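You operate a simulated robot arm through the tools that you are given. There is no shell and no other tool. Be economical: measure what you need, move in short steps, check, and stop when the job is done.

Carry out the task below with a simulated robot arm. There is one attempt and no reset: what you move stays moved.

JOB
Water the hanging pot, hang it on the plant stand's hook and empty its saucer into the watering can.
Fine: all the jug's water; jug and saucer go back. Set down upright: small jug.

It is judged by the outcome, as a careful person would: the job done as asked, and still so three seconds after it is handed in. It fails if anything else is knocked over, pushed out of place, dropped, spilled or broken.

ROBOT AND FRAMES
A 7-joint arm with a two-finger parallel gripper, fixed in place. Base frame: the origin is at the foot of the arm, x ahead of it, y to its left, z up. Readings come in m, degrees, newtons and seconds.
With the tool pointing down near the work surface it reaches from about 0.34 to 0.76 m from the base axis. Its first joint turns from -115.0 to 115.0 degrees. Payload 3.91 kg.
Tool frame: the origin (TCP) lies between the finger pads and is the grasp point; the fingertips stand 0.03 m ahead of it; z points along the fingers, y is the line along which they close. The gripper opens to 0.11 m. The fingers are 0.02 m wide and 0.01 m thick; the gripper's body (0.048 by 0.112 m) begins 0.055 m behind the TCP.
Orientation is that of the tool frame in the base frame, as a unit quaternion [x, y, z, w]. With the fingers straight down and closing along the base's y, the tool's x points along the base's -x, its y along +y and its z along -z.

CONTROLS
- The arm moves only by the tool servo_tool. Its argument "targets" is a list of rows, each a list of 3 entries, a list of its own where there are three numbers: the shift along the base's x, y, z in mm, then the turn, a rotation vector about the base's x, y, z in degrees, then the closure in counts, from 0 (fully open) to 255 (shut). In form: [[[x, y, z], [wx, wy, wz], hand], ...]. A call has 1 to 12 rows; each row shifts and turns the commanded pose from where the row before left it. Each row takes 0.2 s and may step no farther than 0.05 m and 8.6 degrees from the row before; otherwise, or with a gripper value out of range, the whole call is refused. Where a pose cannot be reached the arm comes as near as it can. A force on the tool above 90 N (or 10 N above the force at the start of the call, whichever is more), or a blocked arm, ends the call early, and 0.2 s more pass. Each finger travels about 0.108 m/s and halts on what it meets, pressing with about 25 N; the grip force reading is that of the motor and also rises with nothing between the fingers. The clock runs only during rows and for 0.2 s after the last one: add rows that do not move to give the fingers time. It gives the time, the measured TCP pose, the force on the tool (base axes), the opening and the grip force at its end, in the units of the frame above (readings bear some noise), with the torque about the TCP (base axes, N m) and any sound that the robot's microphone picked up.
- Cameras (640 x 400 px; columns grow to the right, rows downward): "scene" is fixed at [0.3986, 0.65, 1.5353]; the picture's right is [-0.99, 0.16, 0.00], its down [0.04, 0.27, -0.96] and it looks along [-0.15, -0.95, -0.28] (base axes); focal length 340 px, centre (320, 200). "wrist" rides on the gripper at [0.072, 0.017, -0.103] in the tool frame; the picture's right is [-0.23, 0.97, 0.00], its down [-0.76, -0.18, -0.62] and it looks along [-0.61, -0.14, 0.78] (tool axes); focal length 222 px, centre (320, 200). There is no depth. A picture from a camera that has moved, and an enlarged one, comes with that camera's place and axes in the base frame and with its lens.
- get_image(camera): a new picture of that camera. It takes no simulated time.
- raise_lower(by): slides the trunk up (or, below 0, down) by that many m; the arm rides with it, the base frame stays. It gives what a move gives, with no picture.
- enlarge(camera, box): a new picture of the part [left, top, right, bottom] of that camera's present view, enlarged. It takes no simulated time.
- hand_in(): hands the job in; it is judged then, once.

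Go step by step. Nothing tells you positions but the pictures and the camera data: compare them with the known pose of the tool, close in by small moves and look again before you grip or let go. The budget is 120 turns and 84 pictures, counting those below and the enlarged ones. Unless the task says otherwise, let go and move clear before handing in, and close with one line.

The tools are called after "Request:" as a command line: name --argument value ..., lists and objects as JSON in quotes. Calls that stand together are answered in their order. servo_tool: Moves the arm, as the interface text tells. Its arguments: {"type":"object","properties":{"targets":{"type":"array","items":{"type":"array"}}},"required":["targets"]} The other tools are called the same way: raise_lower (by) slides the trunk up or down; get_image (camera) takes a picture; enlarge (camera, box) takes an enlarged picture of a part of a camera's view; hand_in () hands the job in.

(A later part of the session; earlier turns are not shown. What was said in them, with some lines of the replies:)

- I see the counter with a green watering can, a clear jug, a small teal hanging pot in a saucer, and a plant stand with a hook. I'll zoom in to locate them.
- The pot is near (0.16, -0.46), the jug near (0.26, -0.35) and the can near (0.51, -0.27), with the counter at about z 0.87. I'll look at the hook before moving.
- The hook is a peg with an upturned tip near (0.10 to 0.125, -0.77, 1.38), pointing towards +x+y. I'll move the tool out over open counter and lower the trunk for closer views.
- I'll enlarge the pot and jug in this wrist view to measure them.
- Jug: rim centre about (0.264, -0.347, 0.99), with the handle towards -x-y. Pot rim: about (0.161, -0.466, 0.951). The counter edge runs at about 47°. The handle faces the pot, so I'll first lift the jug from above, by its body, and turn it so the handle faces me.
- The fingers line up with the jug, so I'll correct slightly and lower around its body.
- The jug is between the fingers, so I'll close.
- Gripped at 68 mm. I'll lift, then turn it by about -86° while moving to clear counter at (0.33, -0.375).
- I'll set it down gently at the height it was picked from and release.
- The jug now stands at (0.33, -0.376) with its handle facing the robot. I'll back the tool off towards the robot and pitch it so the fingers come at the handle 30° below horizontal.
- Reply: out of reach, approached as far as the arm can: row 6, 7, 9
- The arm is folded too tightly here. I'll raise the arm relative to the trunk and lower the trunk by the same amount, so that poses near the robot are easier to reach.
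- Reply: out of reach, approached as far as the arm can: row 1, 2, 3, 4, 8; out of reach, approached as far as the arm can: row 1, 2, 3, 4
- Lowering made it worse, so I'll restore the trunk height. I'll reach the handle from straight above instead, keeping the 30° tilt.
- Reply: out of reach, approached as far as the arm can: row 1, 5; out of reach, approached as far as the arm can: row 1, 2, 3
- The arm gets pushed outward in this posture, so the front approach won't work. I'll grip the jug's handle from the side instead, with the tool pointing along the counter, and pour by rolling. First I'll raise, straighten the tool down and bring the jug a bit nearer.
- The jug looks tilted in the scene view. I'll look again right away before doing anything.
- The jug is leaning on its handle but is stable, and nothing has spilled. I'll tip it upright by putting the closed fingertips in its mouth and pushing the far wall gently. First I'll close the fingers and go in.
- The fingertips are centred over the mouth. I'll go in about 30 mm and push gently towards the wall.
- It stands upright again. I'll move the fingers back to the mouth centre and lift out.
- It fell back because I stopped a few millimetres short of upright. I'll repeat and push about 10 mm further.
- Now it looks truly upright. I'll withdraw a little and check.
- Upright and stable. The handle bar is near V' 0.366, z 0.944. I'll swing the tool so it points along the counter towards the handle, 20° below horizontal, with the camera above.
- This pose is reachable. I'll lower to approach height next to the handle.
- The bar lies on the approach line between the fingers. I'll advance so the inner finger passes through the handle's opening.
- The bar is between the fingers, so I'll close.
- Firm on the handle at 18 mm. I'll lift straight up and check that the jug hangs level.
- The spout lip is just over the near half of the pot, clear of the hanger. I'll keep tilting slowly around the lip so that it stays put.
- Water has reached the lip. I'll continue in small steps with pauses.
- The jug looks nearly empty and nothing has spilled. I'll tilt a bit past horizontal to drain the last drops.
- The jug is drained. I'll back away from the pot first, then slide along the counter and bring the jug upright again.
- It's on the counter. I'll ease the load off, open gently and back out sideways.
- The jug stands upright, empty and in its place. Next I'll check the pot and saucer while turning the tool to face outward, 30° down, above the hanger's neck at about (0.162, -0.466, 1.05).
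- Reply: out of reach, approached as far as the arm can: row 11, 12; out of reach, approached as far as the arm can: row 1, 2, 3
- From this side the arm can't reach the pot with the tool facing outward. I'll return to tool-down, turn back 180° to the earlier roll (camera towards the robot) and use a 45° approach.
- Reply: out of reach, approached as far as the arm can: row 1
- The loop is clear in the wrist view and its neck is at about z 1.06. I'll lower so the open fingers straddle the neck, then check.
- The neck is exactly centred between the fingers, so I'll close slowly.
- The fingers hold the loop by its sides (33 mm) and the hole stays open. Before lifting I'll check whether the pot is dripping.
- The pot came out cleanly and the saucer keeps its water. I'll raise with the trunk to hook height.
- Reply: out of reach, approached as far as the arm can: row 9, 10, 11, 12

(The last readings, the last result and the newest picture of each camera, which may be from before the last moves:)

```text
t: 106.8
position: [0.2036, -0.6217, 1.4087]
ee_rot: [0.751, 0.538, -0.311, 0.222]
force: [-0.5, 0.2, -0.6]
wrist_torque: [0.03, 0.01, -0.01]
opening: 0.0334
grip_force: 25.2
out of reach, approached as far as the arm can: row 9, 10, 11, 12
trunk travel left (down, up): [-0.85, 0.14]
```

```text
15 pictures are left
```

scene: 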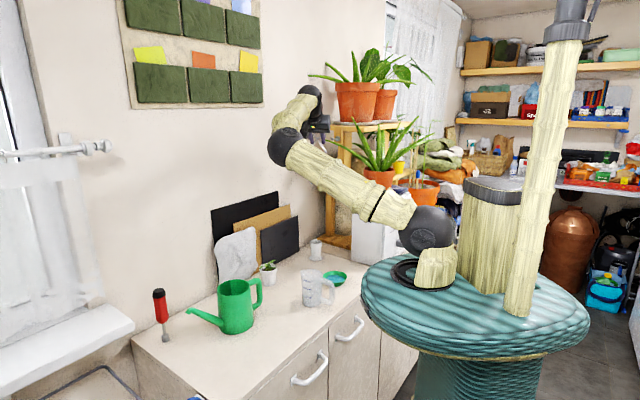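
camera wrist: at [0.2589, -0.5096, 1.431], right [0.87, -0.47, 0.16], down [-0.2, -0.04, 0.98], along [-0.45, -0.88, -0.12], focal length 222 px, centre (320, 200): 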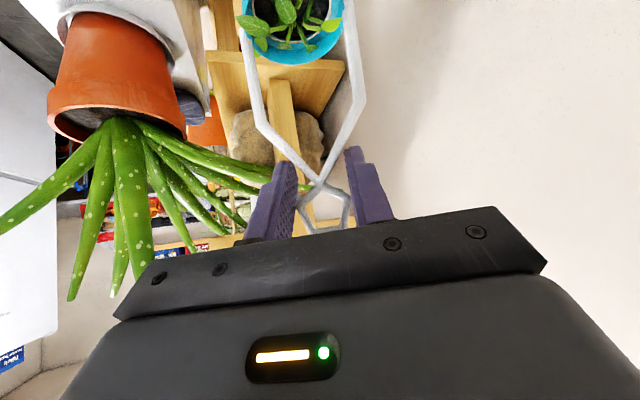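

The yaw stops near heading -109°, about 30° short of square to the peg, but the loop's hole is wide enough to accept that. I'll zoom in on the loop and the hook behind it.

Request:
enlarge --camera "wrist" --box '[220, 120, 400, 250]'

Request:
enlarge --camera "scene" --box '[290, 90, 390, 200]'

```text
3.08 times, centred on (310, 185) of wrist
camera zoom: at [0.2589, -0.5096, 1.431], right [0.87, -0.47, 0.16], down [-0.2, -0.04, 0.98], along [-0.45, -0.88, -0.12], focal length 684 px, centre (351, 246)
```

zoom: 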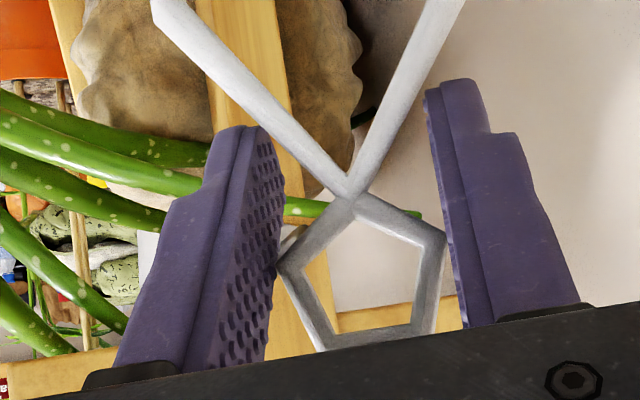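

```text
3.64 times, centred on (340, 145) of scene
camera zoom: at [0.3986, 0.65, 1.5353], right [-0.99, 0.16, 0.0], down [0.04, 0.27, -0.96], along [-0.15, -0.95, -0.28], focal length 1237 px, centre (247, 400)
```

zoom: 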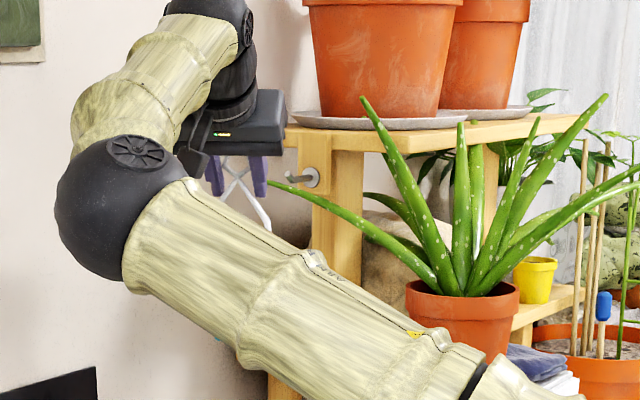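

The hook is hidden behind the left finger and the edge of the loop. I'll shift the tool sideways about 20 mm so it shows through the loop's hole.

Request:
servo_tool --targets '[[[-9, 5, 0], [0, 0, 0], 255], [[-9, 5, 0], [0, 0, 0], 255], [[0, 0, 0], [0, 0, 0], 255], [[0, 0, 0], [0, 0, 0], 255]]'

Request:
enlarge --camera "wrist" --box '[220, 120, 400, 250]'

```text
t: 107.8
position: [0.1849, -0.6116, 1.4075]
ee_rot: [0.751, 0.538, -0.311, 0.223]
force: [0.9, -0.2, -0.9]
wrist_torque: [-0.02, 0.04, -0.02]
opening: 0.0335
grip_force: 25.2
trunk travel left (down, up): [-0.85, 0.14]
```

```text
3.08 times, centred on (310, 185) of wrist
camera zoom: at [0.2414, -0.4987, 1.4305], right [0.87, -0.47, 0.16], down [-0.2, -0.04, 0.98], along [-0.45, -0.88, -0.12], focal length 684 px, centre (351, 246)
```

zoom: 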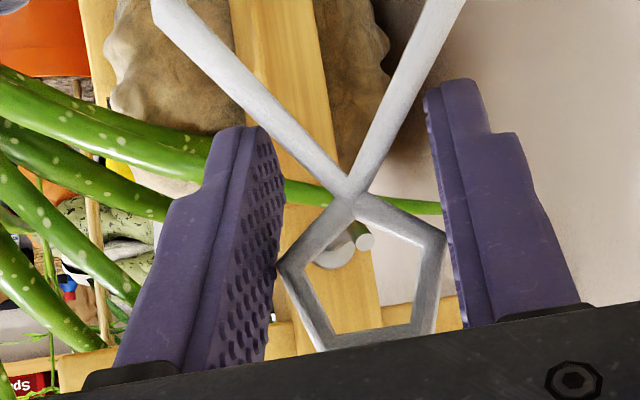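

Now the hook is visible through the hole: washer near (0.09, -0.775), tip near (0.129, -0.731, 1.393), peg heading about 45°. I'll move the loop to just in front of the tip and check.

Request:
servo_tool --targets '[[[-7, -22, -6], [0, 0, 0], 255], [[-7, -22, -6], [0, 0, 0], 255], [[-7, -22, -6], [0, 0, 0], 255], [[-7, -20, -6], [0, 0, 0], 255], [[0, 0, 0], [0, 0, 0], 255], [[0, 0, 0], [0, 0, 0], 255], [[0, 0, 0], [0, 0, 0], 255]]'

Request:
enlarge --camera "wrist" --box '[220, 120, 400, 250]'

Request:
enlarge --camera "scene" --box '[320, 115, 370, 155]'

```text
t: 109.4
position: [0.1652, -0.678, 1.3904]
ee_rot: [0.751, 0.539, -0.31, 0.222]
force: [0.1, 0.0, -2.6]
wrist_torque: [0.0, 0.0, -0.03]
opening: 0.0334
grip_force: 24.7
out of reach, approached as far as the arm can: row 4
trunk travel left (down, up): [-0.85, 0.14]
```

```text
3.08 times, centred on (310, 185) of wrist
camera zoom: at [0.2204, -0.5652, 1.4123], right [0.87, -0.47, 0.16], down [-0.2, -0.04, 0.98], along [-0.45, -0.88, -0.12], focal length 684 px, centre (351, 246)
```

zoom: 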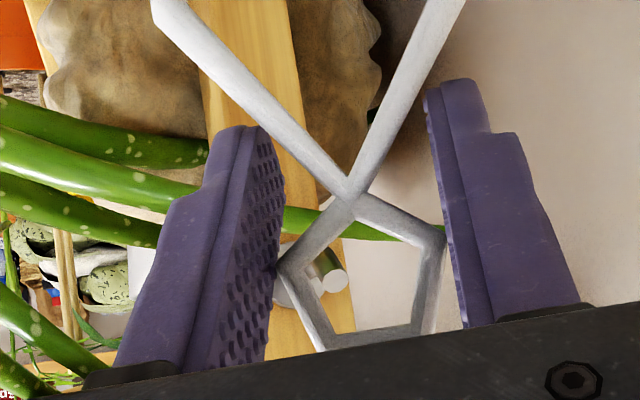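

```text
10.00 times, centred on (345, 135) of scene
camera zoom: at [0.3986, 0.65, 1.5353], right [-0.99, 0.16, 0.0], down [0.04, 0.27, -0.96], along [-0.15, -0.95, -0.28], focal length 3402 px, centre (70, 850)
```

zoom: 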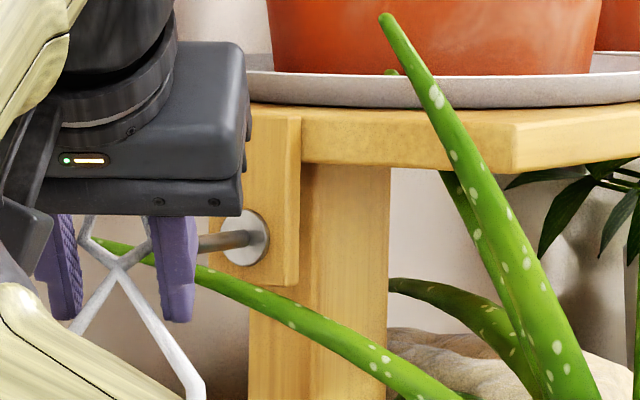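

The arm hits a posture limit a few centimetres short. I'll back off a little, raise the trunk, lower the arm by the same amount and try again.

Request:
servo_tool --targets '[[[20, 25, 0], [0, 0, 0], 255], [[20, 25, 0], [0, 0, 0], 255], [[0, 20, 0], [0, 0, 0], 255], [[0, 0, 0], [0, 0, 0], 255]]'

Request:
raise_lower --by 0.13

Request:
servo_tool --targets '[[[0, 0, -30], [0, 0, 0], 255], [[0, 0, -30], [0, 0, 0], 255], [[0, 0, -30], [0, 0, 0], 255], [[0, 0, -30], [0, 0, 0], 255], [[-20, -25, 0], [0, 0, -4], 255], [[-20, -25, 0], [0, 0, -4], 255], [[0, 0, 0], [0, 0, -4], 255], [[0, 0, 0], [0, 0, 0], 255]]'

```text
t: 110.4
position: [0.2061, -0.6079, 1.3893]
ee_rot: [0.751, 0.539, -0.31, 0.223]
force: [1.4, -0.1, -0.7]
wrist_torque: [0.02, 0.01, -0.02]
opening: 0.0334
grip_force: 24.8
trunk travel left (down, up): [-0.85, 0.14]
```

```text
t: 112.0
position: [0.2053, -0.6083, 1.5204]
ee_rot: [0.751, 0.538, -0.311, 0.223]
force: [-0.7, 0.4, -1.4]
wrist_torque: [-0.01, 0.01, 0.0]
opening: 0.0332
grip_force: 24.9
trunk travel left (down, up): [-0.98, 0.01]
```

```text
t: 113.8
position: [0.1786, -0.6422, 1.3988]
ee_rot: [0.776, 0.502, -0.322, 0.208]
force: [0.0, 0.2, -1.4]
wrist_torque: [-0.02, 0.04, -0.01]
opening: 0.0334
grip_force: 25.0
out of reach, approached as far as the arm can: row 6, 7
trunk travel left (down, up): [-0.98, 0.01]
```

That was worse, so the lower trunk is the better direction. I'll back off, raise the arm and lower the trunk.

Request:
servo_tool --targets '[[[15, 25, 0], [0, 0, 0], 255], [[10, 15, 30], [0, 0, 0], 255], [[0, 0, 40], [0, 0, 0], 255], [[0, 0, 40], [0, 0, 0], 255], [[0, 0, 40], [0, 0, 0], 255], [[0, 0, 40], [0, 0, 0], 255], [[0, 0, 40], [0, 0, 0], 255], [[0, 0, 40], [0, 0, 0], 255], [[0, 0, 0], [0, 0, 0], 255]]'

Request:
raise_lower --by -0.27

Request:
servo_tool --targets '[[[-15, -25, 0], [0, 0, -4], 255], [[-15, -25, 0], [0, 0, -4], 255], [[0, 0, 0], [0, 0, -4], 255], [[0, 0, 0], [0, 0, -4], 255], [[0, 0, 0], [0, 0, 0], 255]]'

```text
t: 115.8
position: [0.202, -0.6028, 1.4785]
ee_rot: [0.774, 0.503, -0.322, 0.209]
force: [0.6, -0.3, -1.5]
wrist_torque: [0.02, -0.02, 0.01]
opening: 0.0335
grip_force: 25.5
out of reach, approached as far as the arm can: row 4, 5, 6, 7, 8
trunk travel left (down, up): [-0.98, 0.01]
```

```text
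t: 118.5
position: [0.2005, -0.6023, 1.2098]
ee_rot: [0.775, 0.503, -0.321, 0.208]
force: [0.5, -0.5, 0.0]
wrist_torque: [-0.02, -0.01, 0.02]
opening: 0.0334
grip_force: 25.2
trunk travel left (down, up): [-0.71, 0.28]
```

```text
t: 119.7
position: [0.2013, -0.6017, 1.209]
ee_rot: [0.775, 0.503, -0.321, 0.208]
force: [0.9, 0.0, -1.6]
wrist_torque: [0.03, -0.01, 0.02]
opening: 0.0334
grip_force: 25.0
out of reach, approached as far as the arm can: row 1, 2, 3, 4
trunk travel left (down, up): [-0.71, 0.28]
```

The limit depends on heading: facing more squarely outward should allow more reach. I'll put the trunk back and turn the tool back to a heading of about -95°.

Request:
raise_lower --by 0.16

Request:
servo_tool --targets '[[[0, 0, 5], [0, 0, 6], 255], [[0, 0, 5], [0, 0, 6], 255], [[0, 0, 5], [0, 0, 6], 255], [[-4, -20, 5], [0, 0, 0], 255], [[-4, -20, 0], [0, 0, 0], 255], [[-4, -20, 0], [0, 0, 0], 255], [[-4, -15, 0], [0, 0, 0], 255], [[0, 0, 0], [0, 0, 0], 255]]'

```text
t: 121.5
position: [0.201, -0.6021, 1.3686]
ee_rot: [0.775, 0.503, -0.32, 0.209]
force: [0.9, 0.6, -1.0]
wrist_torque: [-0.02, 0.01, 0.0]
opening: 0.0332
grip_force: 24.8
trunk travel left (down, up): [-0.87, 0.12]
```

```text
t: 123.3
position: [0.1852, -0.6795, 1.3877]
ee_rot: [0.686, 0.619, -0.284, 0.256]
force: [0.5, 0.0, -1.4]
wrist_torque: [-0.03, 0.0, 0.01]
opening: 0.0335
grip_force: 25.1
trunk travel left (down, up): [-0.87, 0.12]
```

Request:
servo_tool --targets '[[[-12, -9, -2], [0, 0, 0], 255], [[-12, -9, -2], [0, 0, 0], 255], [[-11, -9, -2], [0, 0, 0], 255], [[0, 0, 0], [0, 0, 0], 255], [[0, 0, 0], [0, 0, 0], 255], [[0, 0, 0], [0, 0, 0], 255]]'

Request:
enlarge --camera "wrist" --box '[220, 120, 400, 250]'

```text
t: 124.7
position: [0.1504, -0.7055, 1.3841]
ee_rot: [0.687, 0.618, -0.284, 0.256]
force: [0.4, 0.3, -1.8]
wrist_torque: [-0.01, -0.01, -0.02]
opening: 0.0331
grip_force: 24.9
trunk travel left (down, up): [-0.87, 0.12]
```

```text
3.08 times, centred on (310, 185) of wrist
camera zoom: at [0.1806, -0.5835, 1.4048], right [0.95, -0.26, 0.16], down [-0.19, -0.08, 0.98], along [-0.24, -0.96, -0.12], focal length 684 px, centre (351, 246)
```

zoom: 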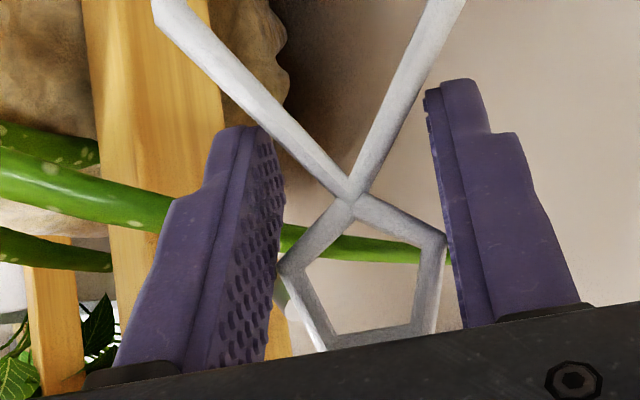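

The tip is at about (0.131, -0.7235, 1.398) and the hole's centre at (0.151, -0.710, 1.396). I'll align sideways and advance along the peg axis until the loop reaches the tip.

Request:
servo_tool --targets '[[[-3.6, 3.5, 1], [0, 0, 0], 255], [[-5.3, -5.5, 0], [0, 0, 0], 255], [[-5.3, -5.5, 0], [0, 0, 0], 255], [[0, 0, 0], [0, 0, 0], 255], [[0, 0, 0], [0, 0, 0], 255]]'

Request:
enlarge --camera "wrist" --box '[260, 160, 380, 240]'

```text
t: 125.9
position: [0.1352, -0.7121, 1.3836]
ee_rot: [0.686, 0.619, -0.284, 0.256]
force: [-0.5, 0.7, -1.5]
wrist_torque: [0.03, 0.02, 0.03]
opening: 0.0333
grip_force: 24.6
trunk travel left (down, up): [-0.87, 0.12]
```

```text
5.00 times, centred on (320, 200) of wrist
camera zoom: at [0.1652, -0.5901, 1.4059], right [0.95, -0.26, 0.16], down [-0.19, -0.08, 0.98], along [-0.24, -0.96, -0.12], focal length 1111 px, centre (320, 200)
```

zoom: 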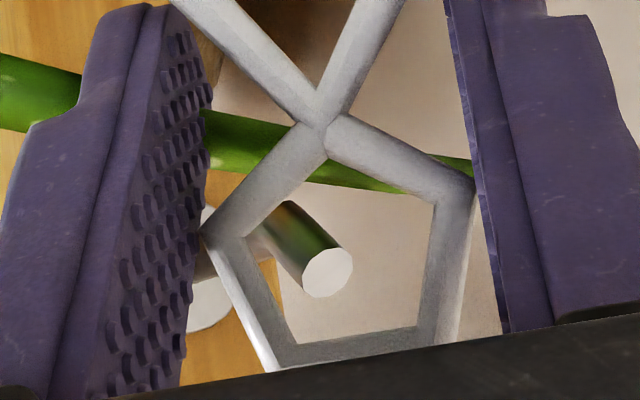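

The tip shows squarely inside the hole. I'll advance onto it, dropping as the peg slopes down behind the upturned tip.

Request:
servo_tool --targets '[[[-3.2, -3.3, 0], [0, 0, 0], 255], [[-3.2, -3.3, 0], [0, 0, 0], 255], [[-3.5, -3.6, -4], [0, 0, 0], 255], [[-3.5, -3.6, -5], [0, 0, 0], 255], [[0, 0, 0], [0, 0, 0], 255], [[0, 0, 0], [0, 0, 0], 255]]'

Request:
enlarge --camera "wrist" --box '[260, 160, 380, 240]'

```text
t: 127.3
position: [0.1247, -0.7224, 1.376]
ee_rot: [0.686, 0.618, -0.285, 0.257]
force: [3.6, 5.9, 5.7]
wrist_torque: [-0.15, 0.04, 0.05]
opening: 0.0334
grip_force: 25.3
trunk travel left (down, up): [-0.87, 0.12]
```

```text
5.00 times, centred on (320, 200) of wrist
camera zoom: at [0.1533, -0.6009, 1.3984], right [0.95, -0.26, 0.16], down [-0.19, -0.08, 0.98], along [-0.24, -0.96, -0.12], focal length 1111 px, centre (320, 200)
```

zoom: 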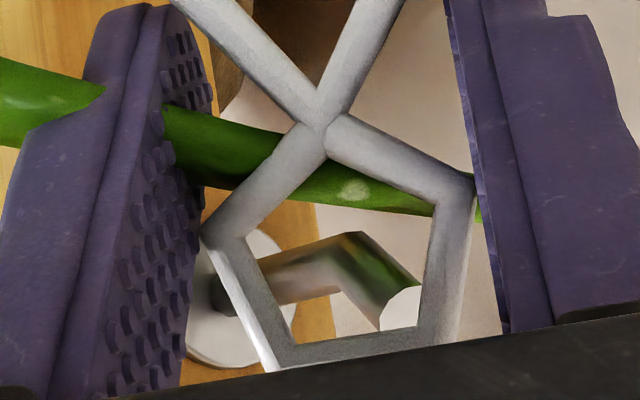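

The tip is touching the loop's upper right corner. I'll back off slightly, correct sideways by about 10 mm and up 6 mm, and approach again.

Request:
servo_tool --targets '[[[5.6, 5.7, 3], [0, 0, 0], 255], [[0, 0, 4], [0, 0, 0], 255], [[4, -3.9, 0], [0, 0, 0], 255], [[3.5, -3.4, 0], [0, 0, 0], 255], [[-4, -4.1, 0], [0, 0, 0], 255], [[-4, -4.1, 0], [0, 0, 0], 255], [[0, 0, 0], [0, 0, 0], 255], [[0, 0, 0], [0, 0, 0], 255]]'

Request:
enlarge --camera "wrist" --box '[260, 160, 380, 240]'

```text
t: 129.1
position: [0.1277, -0.7351, 1.3812]
ee_rot: [0.686, 0.619, -0.283, 0.256]
force: [-4.1, 4.0, -7.7]
wrist_torque: [-0.01, -0.08, -0.04]
opening: 0.0331
grip_force: 24.5
trunk travel left (down, up): [-0.87, 0.12]
```

```text
5.00 times, centred on (320, 200) of wrist
camera zoom: at [0.1564, -0.6129, 1.4026], right [0.95, -0.26, 0.16], down [-0.19, -0.08, 0.98], along [-0.24, -0.96, -0.13], focal length 1111 px, centre (320, 200)
```

zoom: 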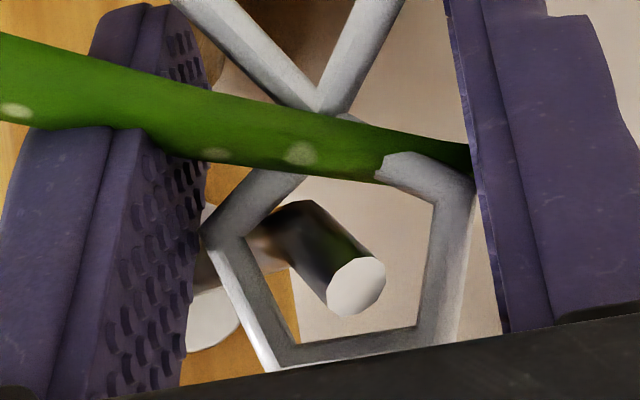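

The tip has now passed into the hole, and the underside of the peg presses on the neck. I'll lower a little, ease back sideways and advance further along the peg.

Request:
servo_tool --targets '[[[-1, 1, -3], [0, 0, 0], 255], [[-1, 1, -3], [0, 0, 0], 255], [[0, 0, 0], [0, 0, 0], 255]]'

Request:
servo_tool --targets '[[[-2.8, -2.9, -2], [0, 0, 0], 255], [[-2.8, -2.9, -1], [0, 0, 0], 255], [[0, 0, 0], [0, 0, 0], 255]]'

Request:
enlarge --camera "wrist" --box '[260, 160, 380, 240]'

```text
t: 129.9
position: [0.1258, -0.7331, 1.3779]
ee_rot: [0.686, 0.617, -0.285, 0.257]
force: [2.6, -6.8, 9.3]
wrist_torque: [0.11, 0.0, 0.02]
opening: 0.0334
grip_force: 24.7
trunk travel left (down, up): [-0.87, 0.12]
```

```text
t: 130.7
position: [0.1217, -0.7401, 1.3702]
ee_rot: [0.687, 0.619, -0.283, 0.254]
force: [-0.3, 0.4, -1.3]
wrist_torque: [0.0, 0.0, -0.01]
opening: 0.033
grip_force: 25.0
trunk travel left (down, up): [-0.87, 0.12]
```

```text
5.00 times, centred on (320, 200) of wrist
camera zoom: at [0.1492, -0.6176, 1.3941], right [0.95, -0.26, 0.16], down [-0.19, -0.08, 0.98], along [-0.24, -0.96, -0.13], focal length 1111 px, centre (320, 200)
```

zoom: 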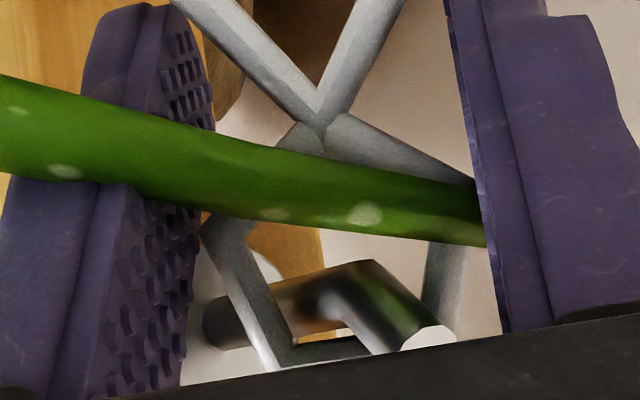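

The peg is now through the loop, its tip in front of the loop's top bar. I'll advance 5 mm more and lower until the peg takes the weight.

Request:
servo_tool --targets '[[[-1.8, -1.8, 0], [0, 0, 0], 255], [[-1.8, -1.8, 0], [0, 0, 0], 255], [[0, 0, 0], [0, 0, 0], 255]]'

Request:
servo_tool --targets '[[[0, 0, -2], [0, 0, 0], 255], [[0, 0, -2], [0, 0, 0], 255], [[0, 0, 0], [0, 0, 0], 255]]'

Request:
servo_tool --targets '[[[0, 0, -2], [0, 0, 0], 255], [[0, 0, 0], [0, 0, 0], 255]]'

```text
t: 131.5
position: [0.1171, -0.7418, 1.3729]
ee_rot: [0.687, 0.618, -0.285, 0.256]
force: [-0.1, -0.5, -1.1]
wrist_torque: [0.01, 0.0, 0.03]
opening: 0.0334
grip_force: 24.8
trunk travel left (down, up): [-0.87, 0.12]
```

```text
t: 132.3
position: [0.1172, -0.7412, 1.3708]
ee_rot: [0.686, 0.617, -0.286, 0.257]
force: [1.1, -6.0, 12.7]
wrist_torque: [0.0, 0.05, 0.03]
opening: 0.0332
grip_force: 25.3
trunk travel left (down, up): [-0.87, 0.12]
```

```text
t: 132.9
position: [0.1172, -0.7428, 1.3709]
ee_rot: [0.686, 0.617, -0.286, 0.258]
force: [0.8, -10.6, 26.0]
wrist_torque: [0.11, 0.05, 0.03]
opening: 0.0336
grip_force: 24.9
trunk travel left (down, up): [-0.87, 0.12]
```

The peg carries the load (the loop bar seems to rest on the upturned slope). I'll ease up, slide 5 mm inward and lower again.

Request:
servo_tool --targets '[[[0, 0, 4], [0, 0, 0], 255], [[-1.8, -2, 0], [0, 0, 0], 255], [[-1.8, -2, 0], [0, 0, 0], 255], [[0, 0, -2], [0, 0, 0], 255], [[0, 0, -2], [0, 0, 0], 255], [[0, 0, 0], [0, 0, 0], 255]]'

Request:
servo_tool --targets '[[[0, 0, -2], [0, 0, 0], 255], [[0, 0, 0], [0, 0, 0], 255]]'

Request:
enlarge --camera "wrist" --box '[260, 160, 380, 240]'

```text
t: 134.3
position: [0.1159, -0.7454, 1.3711]
ee_rot: [0.686, 0.618, -0.286, 0.258]
force: [3.8, -9.6, 26.4]
wrist_torque: [0.08, 0.14, 0.0]
opening: 0.0337
grip_force: 24.9
trunk travel left (down, up): [-0.87, 0.12]
```

```text
t: 134.9
position: [0.1149, -0.7435, 1.3684]
ee_rot: [0.686, 0.617, -0.286, 0.258]
force: [6.7, -7.1, 32.8]
wrist_torque: [0.0, 0.24, 0.04]
opening: 0.0337
grip_force: 25.3
trunk travel left (down, up): [-0.87, 0.12]
```

```text
5.00 times, centred on (320, 200) of wrist
camera zoom: at [0.1438, -0.6221, 1.39], right [0.95, -0.26, 0.16], down [-0.19, -0.07, 0.98], along [-0.24, -0.96, -0.12], focal length 1111 px, centre (320, 200)
```

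zoom: 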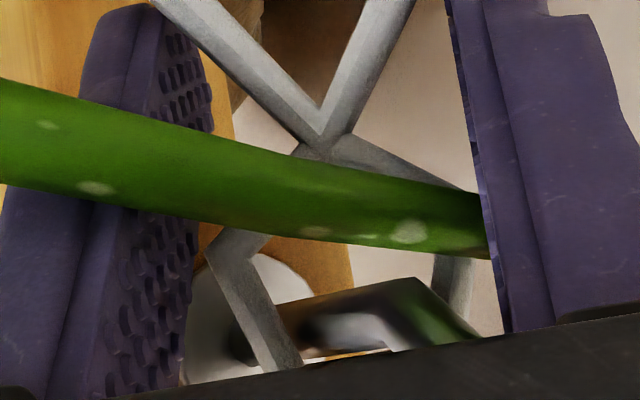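

The peg clearly runs through the loop. I'll ease the pressure, open only slightly (little room beside the plate) and withdraw along the tool axis.

Request:
servo_tool --targets '[[[0, 0, 2], [0, 0, 0], 255], [[0, 0, 1], [0, 0, 0], 200], [[0, 0, 0], [0, 0, 0], 170], [[0, 0, 0], [0, 0, 0], 150], [[0, 0, 0], [0, 0, 0], 136], [[0, 0, 0], [0, 0, 0], 136]]'

Request:
servo_tool --targets '[[[1, 7, 7], [0, 0, 0], 136], [[1, 10, 10], [0, 0, 0], 136], [[1.5, 14, 14], [0, 0, 0], 136], [[2, 20, 20], [0, 0, 0], 136], [[2, 20, 15], [0, 0, 0], 136], [[2, 25, 0], [0, 0, 0], 136], [[10, 30, 0], [0, 0, 0], 136], [[10, 30, 0], [0, 0, 0], 136], [[10, 30, 0], [0, 0, 0], 136]]'

Request:
enlarge --camera "scene" --box '[300, 110, 400, 300]'

```text
t: 136.3
position: [0.1142, -0.7465, 1.3683]
ee_rot: [0.687, 0.618, -0.284, 0.255]
force: [0.2, 0.5, 0.7]
wrist_torque: [0.01, -0.05, 0.01]
opening: 0.0513
grip_force: 0.1
trunk travel left (down, up): [-0.87, 0.12]
```

```text
t: 138.3
position: [0.154, -0.5579, 1.4339]
ee_rot: [0.687, 0.618, -0.285, 0.255]
force: [-0.2, 1.0, -0.1]
wrist_torque: [0.0, 0.03, 0.04]
opening: 0.0511
grip_force: 0.1
trunk travel left (down, up): [-0.87, 0.12]
```

```text
2.11 times, centred on (350, 205) of scene
camera zoom: at [0.3986, 0.65, 1.5353], right [-0.99, 0.16, 0.0], down [0.04, 0.27, -0.96], along [-0.15, -0.95, -0.28], focal length 716 px, centre (257, 190)
```

zoom: 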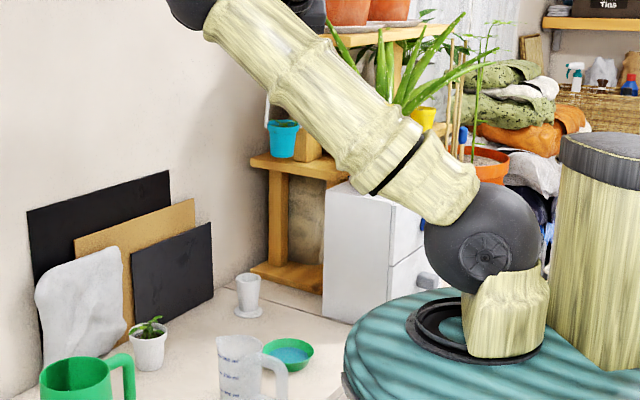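

The pot hangs on the hook and the counter is dry; the jug stands upright. Now the saucer, centred near (0.160, -0.467): I'll straighten the tool down, lower the trunk and go over it.

Request:
servo_tool --targets '[[[2, 20, 0], [7.46, -0.78, 0], 100], [[2, 20, 0], [7.46, -0.78, 0], 0], [[2, 20, 0], [7.46, -0.78, 0], 0], [[0, 20, 0], [7.46, -0.78, 0], 0], [[0, 11, 0], [7.46, -0.78, 0], 0], [[0, 0, 0], [7.46, -0.78, 0], 0], [[0, 0, 0], [0, 0, 8.5], 0], [[0, 0, 0], [0, 0, 8.5], 0], [[0, 0, 0], [0, 0, 8.5], 0], [[0, 0, 0], [0, 0, 8.5], 0], [[0, 0, 0], [0, 0, 8.5], 0], [[0, 0, 0], [0, 0, 8.5], 0]]'

Request:
raise_lower --by -0.32

```text
t: 140.9
position: [0.159, -0.4683, 1.4338]
ee_rot: [0.381, 0.925, 0.0, 0.0]
force: [-0.7, 0.4, -0.3]
wrist_torque: [0.0, -0.02, 0.01]
opening: 0.11
grip_force: 0.0
trunk travel left (down, up): [-0.87, 0.12]
```

```text
t: 144.1
position: [0.1585, -0.4688, 1.1141]
ee_rot: [0.382, 0.924, 0.0, -0.001]
force: [-0.4, -0.7, 0.2]
wrist_torque: [0.0, 0.0, 0.0]
opening: 0.11
grip_force: 0.1
trunk travel left (down, up): [-0.55, 0.44]
```

Request:
servo_tool --targets '[[[1, 1, -40], [0, 0, 0], 0], [[0, 0, -30], [0, 0, 0], 0], [[0, 0, 0], [0, 0, 0], 0]]'

Request:
get_image --camera "wrist"

```text
t: 144.9
position: [0.1594, -0.469, 1.0439]
ee_rot: [0.383, 0.924, 0.0, -0.001]
force: [0.3, 0.1, 0.7]
wrist_torque: [-0.01, 0.05, 0.01]
opening: 0.1099
grip_force: 0.0
trunk travel left (down, up): [-0.55, 0.44]
```

```text
2 pictures are left
camera wrist: at [0.1197, -0.4058, 1.1473], right [0.85, 0.53, 0.0], down [0.41, -0.66, 0.62], along [0.33, -0.53, -0.78], focal length 222 px, centre (320, 200)
```

wrist: 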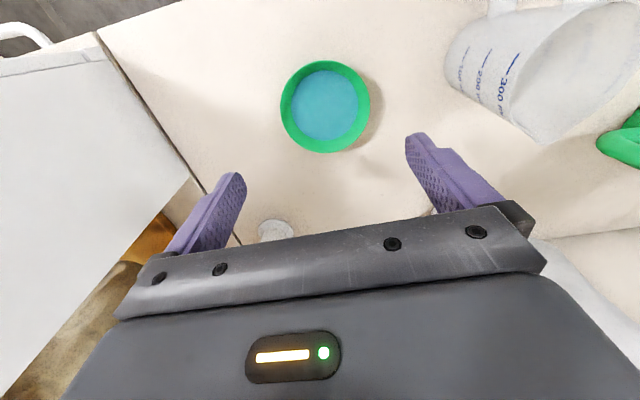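

The saucer rim (about 95 mm wide) is centred at (0.161, -0.463). I'll correct by (1.6, 6) mm and lower to just above the rim, then finish in small checked steps.

Request:
servo_tool --targets '[[[1.6, 6, -30], [0, 0, 0], 0], [[0, 0, -40], [0, 0, 0], 0], [[0, 0, -30], [0, 0, 0], 0], [[0, 0, 0], [0, 0, 0], 0]]'

Request:
servo_tool --targets '[[[0, 0, -5], [0, 0, 0], 0], [[0, 0, -5], [0, 0, 0], 0]]'

Request:
servo_tool --targets '[[[0, 0, -5], [0, 0, 0], 0], [[0, 0, -5], [0, 0, 0], 0]]'

```text
t: 145.9
position: [0.161, -0.4633, 0.9423]
ee_rot: [0.382, 0.924, 0.001, 0.0]
force: [0.7, 0.7, -0.4]
wrist_torque: [-0.01, -0.04, 0.0]
opening: 0.11
grip_force: 0.0
trunk travel left (down, up): [-0.55, 0.44]
```

```text
t: 146.5
position: [0.1608, -0.4622, 0.9338]
ee_rot: [0.383, 0.924, 0.0, 0.001]
force: [0.3, -0.3, 0.2]
wrist_torque: [0.02, 0.04, -0.03]
opening: 0.1099
grip_force: 0.1
trunk travel left (down, up): [-0.55, 0.44]
```

```text
t: 147.1
position: [0.1612, -0.4626, 0.9234]
ee_rot: [0.382, 0.924, 0.001, 0.0]
force: [-0.3, 0.0, 0.4]
wrist_torque: [0.0, -0.02, 0.01]
opening: 0.11
grip_force: 0.1
trunk travel left (down, up): [-0.55, 0.44]
```

Request:
servo_tool --targets '[[[0, 0, -4], [0, 0, 0], 0], [[0, 0, 0], [0, 0, 0], 15], [[0, 0, 0], [0, 0, 0], 25], [[0, 0, 0], [0, 0, 0], 35], [[0, 0, 0], [0, 0, 0], 50], [[0, 0, 0], [0, 0, 0], 255], [[0, 0, 0], [0, 0, 0], 255]]'

```text
t: 148.7
position: [0.1599, -0.4606, 0.9187]
ee_rot: [0.383, 0.924, 0.0, 0.0]
force: [1.5, 1.3, 6.1]
wrist_torque: [0.16, -0.24, 0.0]
opening: 0.0902
grip_force: 25.2
trunk travel left (down, up): [-0.55, 0.44]
```

Held at 90 mm. I'll lift slowly and keep it level.

Request:
servo_tool --targets '[[[0, 0, 4], [0, 0, 0], 255], [[0, 0, 8], [0, 0, 0], 255], [[0, 0, 15], [0, 0, 0], 255], [[0, 0, 22], [0, 0, 0], 255], [[0, 0, 28], [0, 0, 0], 255], [[0, 0, 28], [0, 0, 0], 255], [[0, 0, 28], [0, 0, 0], 255], [[0, 0, 22], [0, 0, 0], 255], [[0, 0, 15], [0, 0, 0], 255], [[0, 0, 8], [0, 0, 0], 255], [[0, 0, 0], [0, 0, 0], 255]]'

```text
t: 151.1
position: [0.1617, -0.4626, 1.0977]
ee_rot: [0.383, 0.924, 0.0, 0.0]
force: [0.0, -0.2, -0.9]
wrist_torque: [0.0, 0.01, 0.0]
opening: 0.0902
grip_force: 24.7
trunk travel left (down, up): [-0.55, 0.44]
```

Level and steady. I'll carry it smoothly over to the watering can's mouth at about (0.508, -0.265), turning 17°.

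Request:
servo_tool --targets '[[[8, 4.2, 0], [0, 0, 0], 255], [[15, 8, 0], [0, 0, 1], 255], [[22, 11.7, 0], [0, 0, 1.5], 255], [[25, 13.3, 0], [0, 0, 1.5], 255], [[25, 13.3, 0], [0, 0, 1.5], 255], [[25, 13.3, 0], [0, 0, 1.5], 255], [[25, 13.3, 0], [0, 0, 1.5], 255], [[25, 13.3, 0], [0, 0, 1.5], 255], [[25, 13.3, 0], [0, 0, 1.5], 255], [[25, 13.3, 0], [0, 0, 1.5], 255], [[25, 13.3, 0], [0, 0, 1.5], 255], [[25, 13.3, 0], [0, 0, 1.5], 255]]'

Request:
servo_tool --targets '[[[25, 13.3, 0], [0, 0, 1], 255], [[22, 11.7, -4], [0, 0, 0], 255], [[17, 9, -4], [0, 0, 0], 255], [[14, 7.4, -4], [0, 0, 0], 255], [[7, 3.7, 0], [0, 0, 0], 255], [[4, 2, 0], [0, 0, 0], 255], [[0, 0, 0], [0, 0, 0], 255], [[0, 0, 0], [0, 0, 0], 255]]'

```text
t: 153.7
position: [0.4339, -0.3169, 1.0988]
ee_rot: [0.25, 0.968, 0.0, 0.001]
force: [0.0, 0.5, -0.8]
wrist_torque: [0.01, -0.01, -0.01]
opening: 0.0903
grip_force: 25.1
trunk travel left (down, up): [-0.55, 0.44]
```

```text
t: 155.5
position: [0.5209, -0.2702, 1.0865]
ee_rot: [0.242, 0.97, 0.0, 0.0]
force: [0.1, 0.0, -0.4]
wrist_torque: [-0.04, -0.02, 0.04]
opening: 0.0897
grip_force: 25.2
trunk travel left (down, up): [-0.55, 0.44]
```

Request:
enlarge --camera "scene" --box '[180, 210, 380, 345]'

```text
2.96 times, centred on (280, 278) of scene
camera zoom: at [0.3986, 0.65, 1.5353], right [-0.99, 0.16, 0.0], down [0.04, 0.27, -0.96], along [-0.15, -0.95, -0.28], focal length 1008 px, centre (438, -30)
```

zoom: 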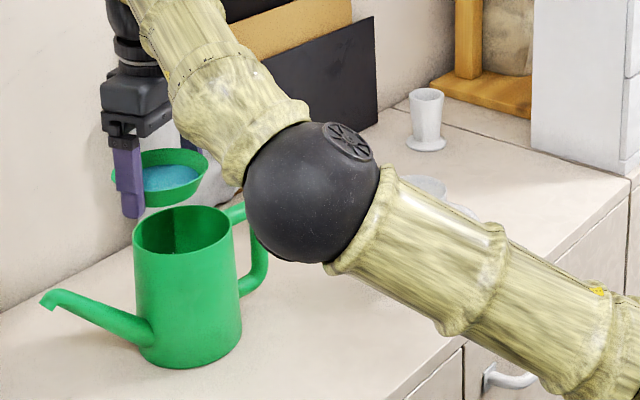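

Saucer and can mouth line up as computed. I'll tilt slowly so the saucer's near edge drains into the can.

Request:
servo_tool --targets '[[[0, 0, 0], [-1.41, -2.65, 0], 255], [[0, 0, 0], [-1.41, -2.65, 0], 255], [[0, 0, 0], [-1.41, -2.65, 0], 255], [[0, 0, 0], [-1.41, -2.65, 0], 255], [[0, 0, 0], [-1.41, -2.65, 0], 255], [[0, 0, 0], [-1.41, -2.65, 0], 255], [[0, 0, 0], [-1.41, -2.65, 0], 255], [[0, 0, 0], [-1.41, -2.65, 0], 255], [[0, 0, 0], [-1.41, -2.65, 0], 255], [[0, 0, 0], [-1.41, -2.65, 0], 255], [[0, 0, 0], [0, 0, 0], 255], [[0, 0, 0], [0, 0, 0], 255]]'

Request:
servo_tool --targets '[[[0, 0, 0], [-1.88, -3.53, 0], 255], [[0, 0, 0], [-1.88, -3.53, 0], 255], [[0, 0, 0], [-1.88, -3.53, 0], 255], [[0, 0, 0], [-1.88, -3.53, 0], 255], [[0, 0, 0], [-1.88, -3.53, 0], 255], [[0, 0, 0], [-1.88, -3.53, 0], 255], [[0, 0, 0], [-1.88, -3.53, 0], 255], [[0, 0, 0], [-1.88, -3.53, 0], 255], [[0, 0, 0], [-1.88, -3.53, 0], 255], [[0, 0, 0], [-1.88, -3.53, 0], 255], [[0, 0, 0], [-1.88, -3.53, 0], 255], [[0, 0, 0], [0, 0, 0], 255]]'

Request:
servo_tool --targets '[[[0, 0, 0], [0, 0, 0], 255], [[0, 0, 0], [0, 0, 0], 255], [[0, 0, 0], [0, 0, 0], 255], [[0, 0, 0], [0, 0, 0], 255], [[0, 0, 0], [0, 0, 0], 255], [[0, 0, 0], [0, 0, 0], 255], [[0, 0, 0], [0, 0, 0], 255], [[0, 0, 0], [0, 0, 0], 255], [[0, 0, 0], [0, 0, 0], 255], [[0, 0, 0], [0, 0, 0], 255]]'

```text
t: 158.1
position: [0.5201, -0.2708, 1.0849]
ee_rot: [0.234, 0.937, -0.063, 0.251]
force: [0.1, 0.2, -0.9]
wrist_torque: [0.05, 0.0, 0.01]
opening: 0.0901
grip_force: 25.0
trunk travel left (down, up): [-0.55, 0.44]
```

```text
t: 160.7
position: [0.5206, -0.2723, 1.0852]
ee_rot: [0.194, 0.775, -0.147, 0.584]
force: [0.4, -0.2, -0.7]
wrist_torque: [-0.02, 0.0, 0.02]
opening: 0.0902
grip_force: 25.2
trunk travel left (down, up): [-0.55, 0.44]
```

```text
t: 162.9
position: [0.5204, -0.2715, 1.0848]
ee_rot: [0.193, 0.775, -0.146, 0.584]
force: [0.3, -0.6, -0.5]
wrist_torque: [-0.01, -0.01, 0.04]
opening: 0.0899
grip_force: 25.1
trunk travel left (down, up): [-0.55, 0.44]
```

Tilted about 74° and holding. I'll go a few degrees more to shed the last drops, then level the saucer again.

Request:
servo_tool --targets '[[[0, 0, 0], [-1.88, -3.53, 0], 255], [[0, 0, 0], [-1.88, -3.53, 0], 255], [[0, 0, 0], [0, 0, 0], 255], [[0, 0, 0], [0, 0, 0], 255], [[0, 0, 0], [0, 0, 0], 255], [[0, 0, 0], [0, 0, 0], 255], [[0, 0, 0], [0, 0, 0], 255]]'

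Request:
servo_tool --targets '[[[0, 0, 1], [3.21, 6.03, 0], 255], [[0, 0, 1], [3.21, 6.03, 0], 255], [[0, 0, 1], [3.21, 6.03, 0], 255], [[0, 0, 1], [3.21, 6.03, 0], 255], [[0, 0, 1], [3.21, 6.03, 0], 255], [[0, 0, 1], [3.21, 6.03, 0], 255], [[0, 0, 1], [3.21, 6.03, 0], 255], [[0, 0, 1], [3.21, 6.03, 0], 255], [[0, 0, 1], [3.21, 6.03, 0], 255], [[0, 0, 1], [3.21, 6.03, 0], 255], [[0, 0, 1], [3.21, 6.03, 0], 255], [[0, 0, 1], [3.21, 6.03, 0], 255]]'

```text
t: 164.5
position: [0.5203, -0.271, 1.0858]
ee_rot: [0.182, 0.732, -0.159, 0.637]
force: [-0.7, 0.4, 0.2]
wrist_torque: [-0.01, 0.01, 0.01]
opening: 0.0902
grip_force: 25.3
trunk travel left (down, up): [-0.55, 0.44]
```

```text
t: 167.1
position: [0.5225, -0.2689, 1.097]
ee_rot: [0.24, 0.97, 0.003, 0.027]
force: [-0.1, 0.3, 0.3]
wrist_torque: [0.0, -0.02, 0.0]
opening: 0.0901
grip_force: 25.3
out of reach, approached as far as the arm can: row 5
trunk travel left (down, up): [-0.55, 0.44]
```

Request:
servo_tool --targets '[[[0, 0, 0], [0.4, 3.09, 0], 255], [[-15, -8, 0], [0, 0, -1], 255], [[-27, -14.4, 0], [0, 0, -1.5], 255], [[-30, -16, 0], [0, 0, -1.5], 255], [[-30, -16, 0], [0, 0, -1.5], 255], [[-30, -16, 0], [0, 0, -1.5], 255], [[-30, -16, 0], [0, 0, -1.5], 255], [[-30, -16, 0], [0, 0, -1.5], 255], [[-30, -16, 0], [0, 0, -1.5], 255], [[-30, -16, 0], [0, 0, -1.5], 255], [[-30, -16, 0], [0, 0, -1.5], 255], [[-30, -16, 0], [0, 0, -1.5], 255]]'

Request:
servo_tool --targets '[[[-25, -13, 0], [0, 0, -1.2], 255], [[-15, -8, 0], [0, 0, 0], 255], [[-7, -4, 0], [0, 0, 0], 255], [[0, 0, 0], [0, 0, 0], 255], [[0, 0, 0], [0, 0, 0], 255]]'

```text
t: 169.7
position: [0.211, -0.4367, 1.0989]
ee_rot: [0.374, 0.928, -0.001, 0.001]
force: [0.2, -0.3, 0.0]
wrist_torque: [-0.01, -0.01, 0.02]
opening: 0.0901
grip_force: 24.9
trunk travel left (down, up): [-0.55, 0.44]
```

```text
t: 170.9
position: [0.1647, -0.4606, 1.0968]
ee_rot: [0.383, 0.924, -0.002, 0.0]
force: [-0.7, -0.6, 0.2]
wrist_torque: [0.0, 0.0, -0.03]
opening: 0.0898
grip_force: 25.4
trunk travel left (down, up): [-0.55, 0.44]
```

I'll lower the empty saucer back to its place, the last part in small steps.

Request:
servo_tool --targets '[[[-4, -1, -30], [0, 0, 0], 255], [[0, 0, -40], [0, 0, 0], 255], [[0, 0, -40], [0, 0, 0], 255], [[0, 0, -35], [0, 0, 0], 255], [[0, 0, -18], [0, 0, 0], 255], [[0, 0, -8], [0, 0, 0], 255], [[0, 0, 0], [0, 0, 0], 255]]'

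Request:
servo_tool --targets '[[[0, 0, -4], [0, 0, 0], 255], [[0, 0, 0], [0, 0, 0], 255]]'

Request:
servo_tool --targets '[[[0, 0, -2.5], [0, 0, 0], 255], [[0, 0, 0], [0, 0, 0], 255]]'

```text
t: 172.5
position: [0.1614, -0.4624, 0.9261]
ee_rot: [0.383, 0.924, -0.001, 0.001]
force: [-0.4, -0.4, 0.4]
wrist_torque: [-0.01, -0.04, 0.0]
opening: 0.0899
grip_force: 24.9
trunk travel left (down, up): [-0.55, 0.44]
```

```text
t: 173.1
position: [0.1602, -0.4608, 0.9208]
ee_rot: [0.383, 0.924, -0.002, 0.001]
force: [0.3, 0.5, -0.5]
wrist_torque: [0.0, 0.02, 0.01]
opening: 0.09
grip_force: 24.9
trunk travel left (down, up): [-0.55, 0.44]
```

```text
t: 173.7
position: [0.1612, -0.4601, 0.9214]
ee_rot: [0.383, 0.924, -0.002, 0.002]
force: [2.6, -2.8, 13.7]
wrist_torque: [-0.17, 0.16, 0.02]
opening: 0.0898
grip_force: 25.3
trunk travel left (down, up): [-0.55, 0.44]
```

Contact. I'll ease off, open gently and rise straight up.

Request:
servo_tool --targets '[[[0, 0, 1], [0, 0, 0], 255], [[0, 0, 0], [0, 0, 0], 42], [[0, 0, 0], [0, 0, 0], 30], [[0, 0, 0], [0, 0, 0], 15], [[0, 0, 0], [0, 0, 0], 0], [[0, 0, 0], [0, 0, 0], 0], [[0, 0, 20], [0, 0, 0], 0], [[0, 0, 35], [0, 0, 0], 0], [[0, 0, 45], [0, 0, 0], 0], [[0, 0, 45], [0, 0, 0], 0], [[0, 0, 45], [0, 0, 0], 0]]'

Request:
servo_tool --targets '[[[0, 40, 20], [0, 0, 0], 0], [[0, 40, 20], [0, 0, 0], 0], [[-20, 30, 20], [0, 0, 0], 0], [[-30, 10, 20], [0, 0, 0], 0], [[-30, 0, 0], [0, 0, 0], 0], [[0, 0, 0], [0, 0, 0], 0]]'

Request:
get_image --camera "scene"

```text
t: 176.1
position: [0.1605, -0.4594, 1.1131]
ee_rot: [0.383, 0.924, -0.002, 0.001]
force: [0.3, -0.3, 0.3]
wrist_torque: [-0.03, -0.03, -0.03]
opening: 0.1102
grip_force: 0.0
trunk travel left (down, up): [-0.55, 0.44]
```

```text
t: 177.5
position: [0.0787, -0.3405, 1.1927]
ee_rot: [0.382, 0.924, -0.001, 0.0]
force: [-0.3, 1.0, 0.2]
wrist_torque: [0.01, -0.02, -0.03]
opening: 0.1103
grip_force: 0.1
trunk travel left (down, up): [-0.55, 0.44]
```

```text
0 pictures are left
```

scene: 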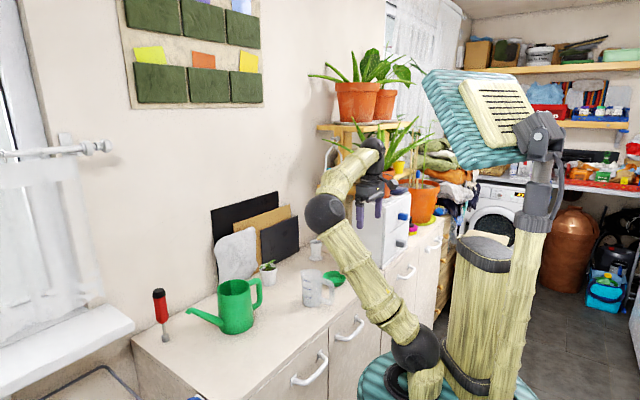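

The saucer is back and looks empty, the jug stands upright at its spot, and the can is undisturbed. I saw the pot hanging on the hook after I let it go; in this last picture the arm covers it. I'm handing in.

Request:
hand_in

```text
The job is handed in.
```

The job is handed in: I poured the jug's water into the hanging pot, hung the pot on the plant stand's hook and emptied the saucer into the watering can; jug and saucer are back in their places, though the jug's handle points about 85° from where it started, and it leaned on its handle twice while still holding the water, with no spill that I could see.
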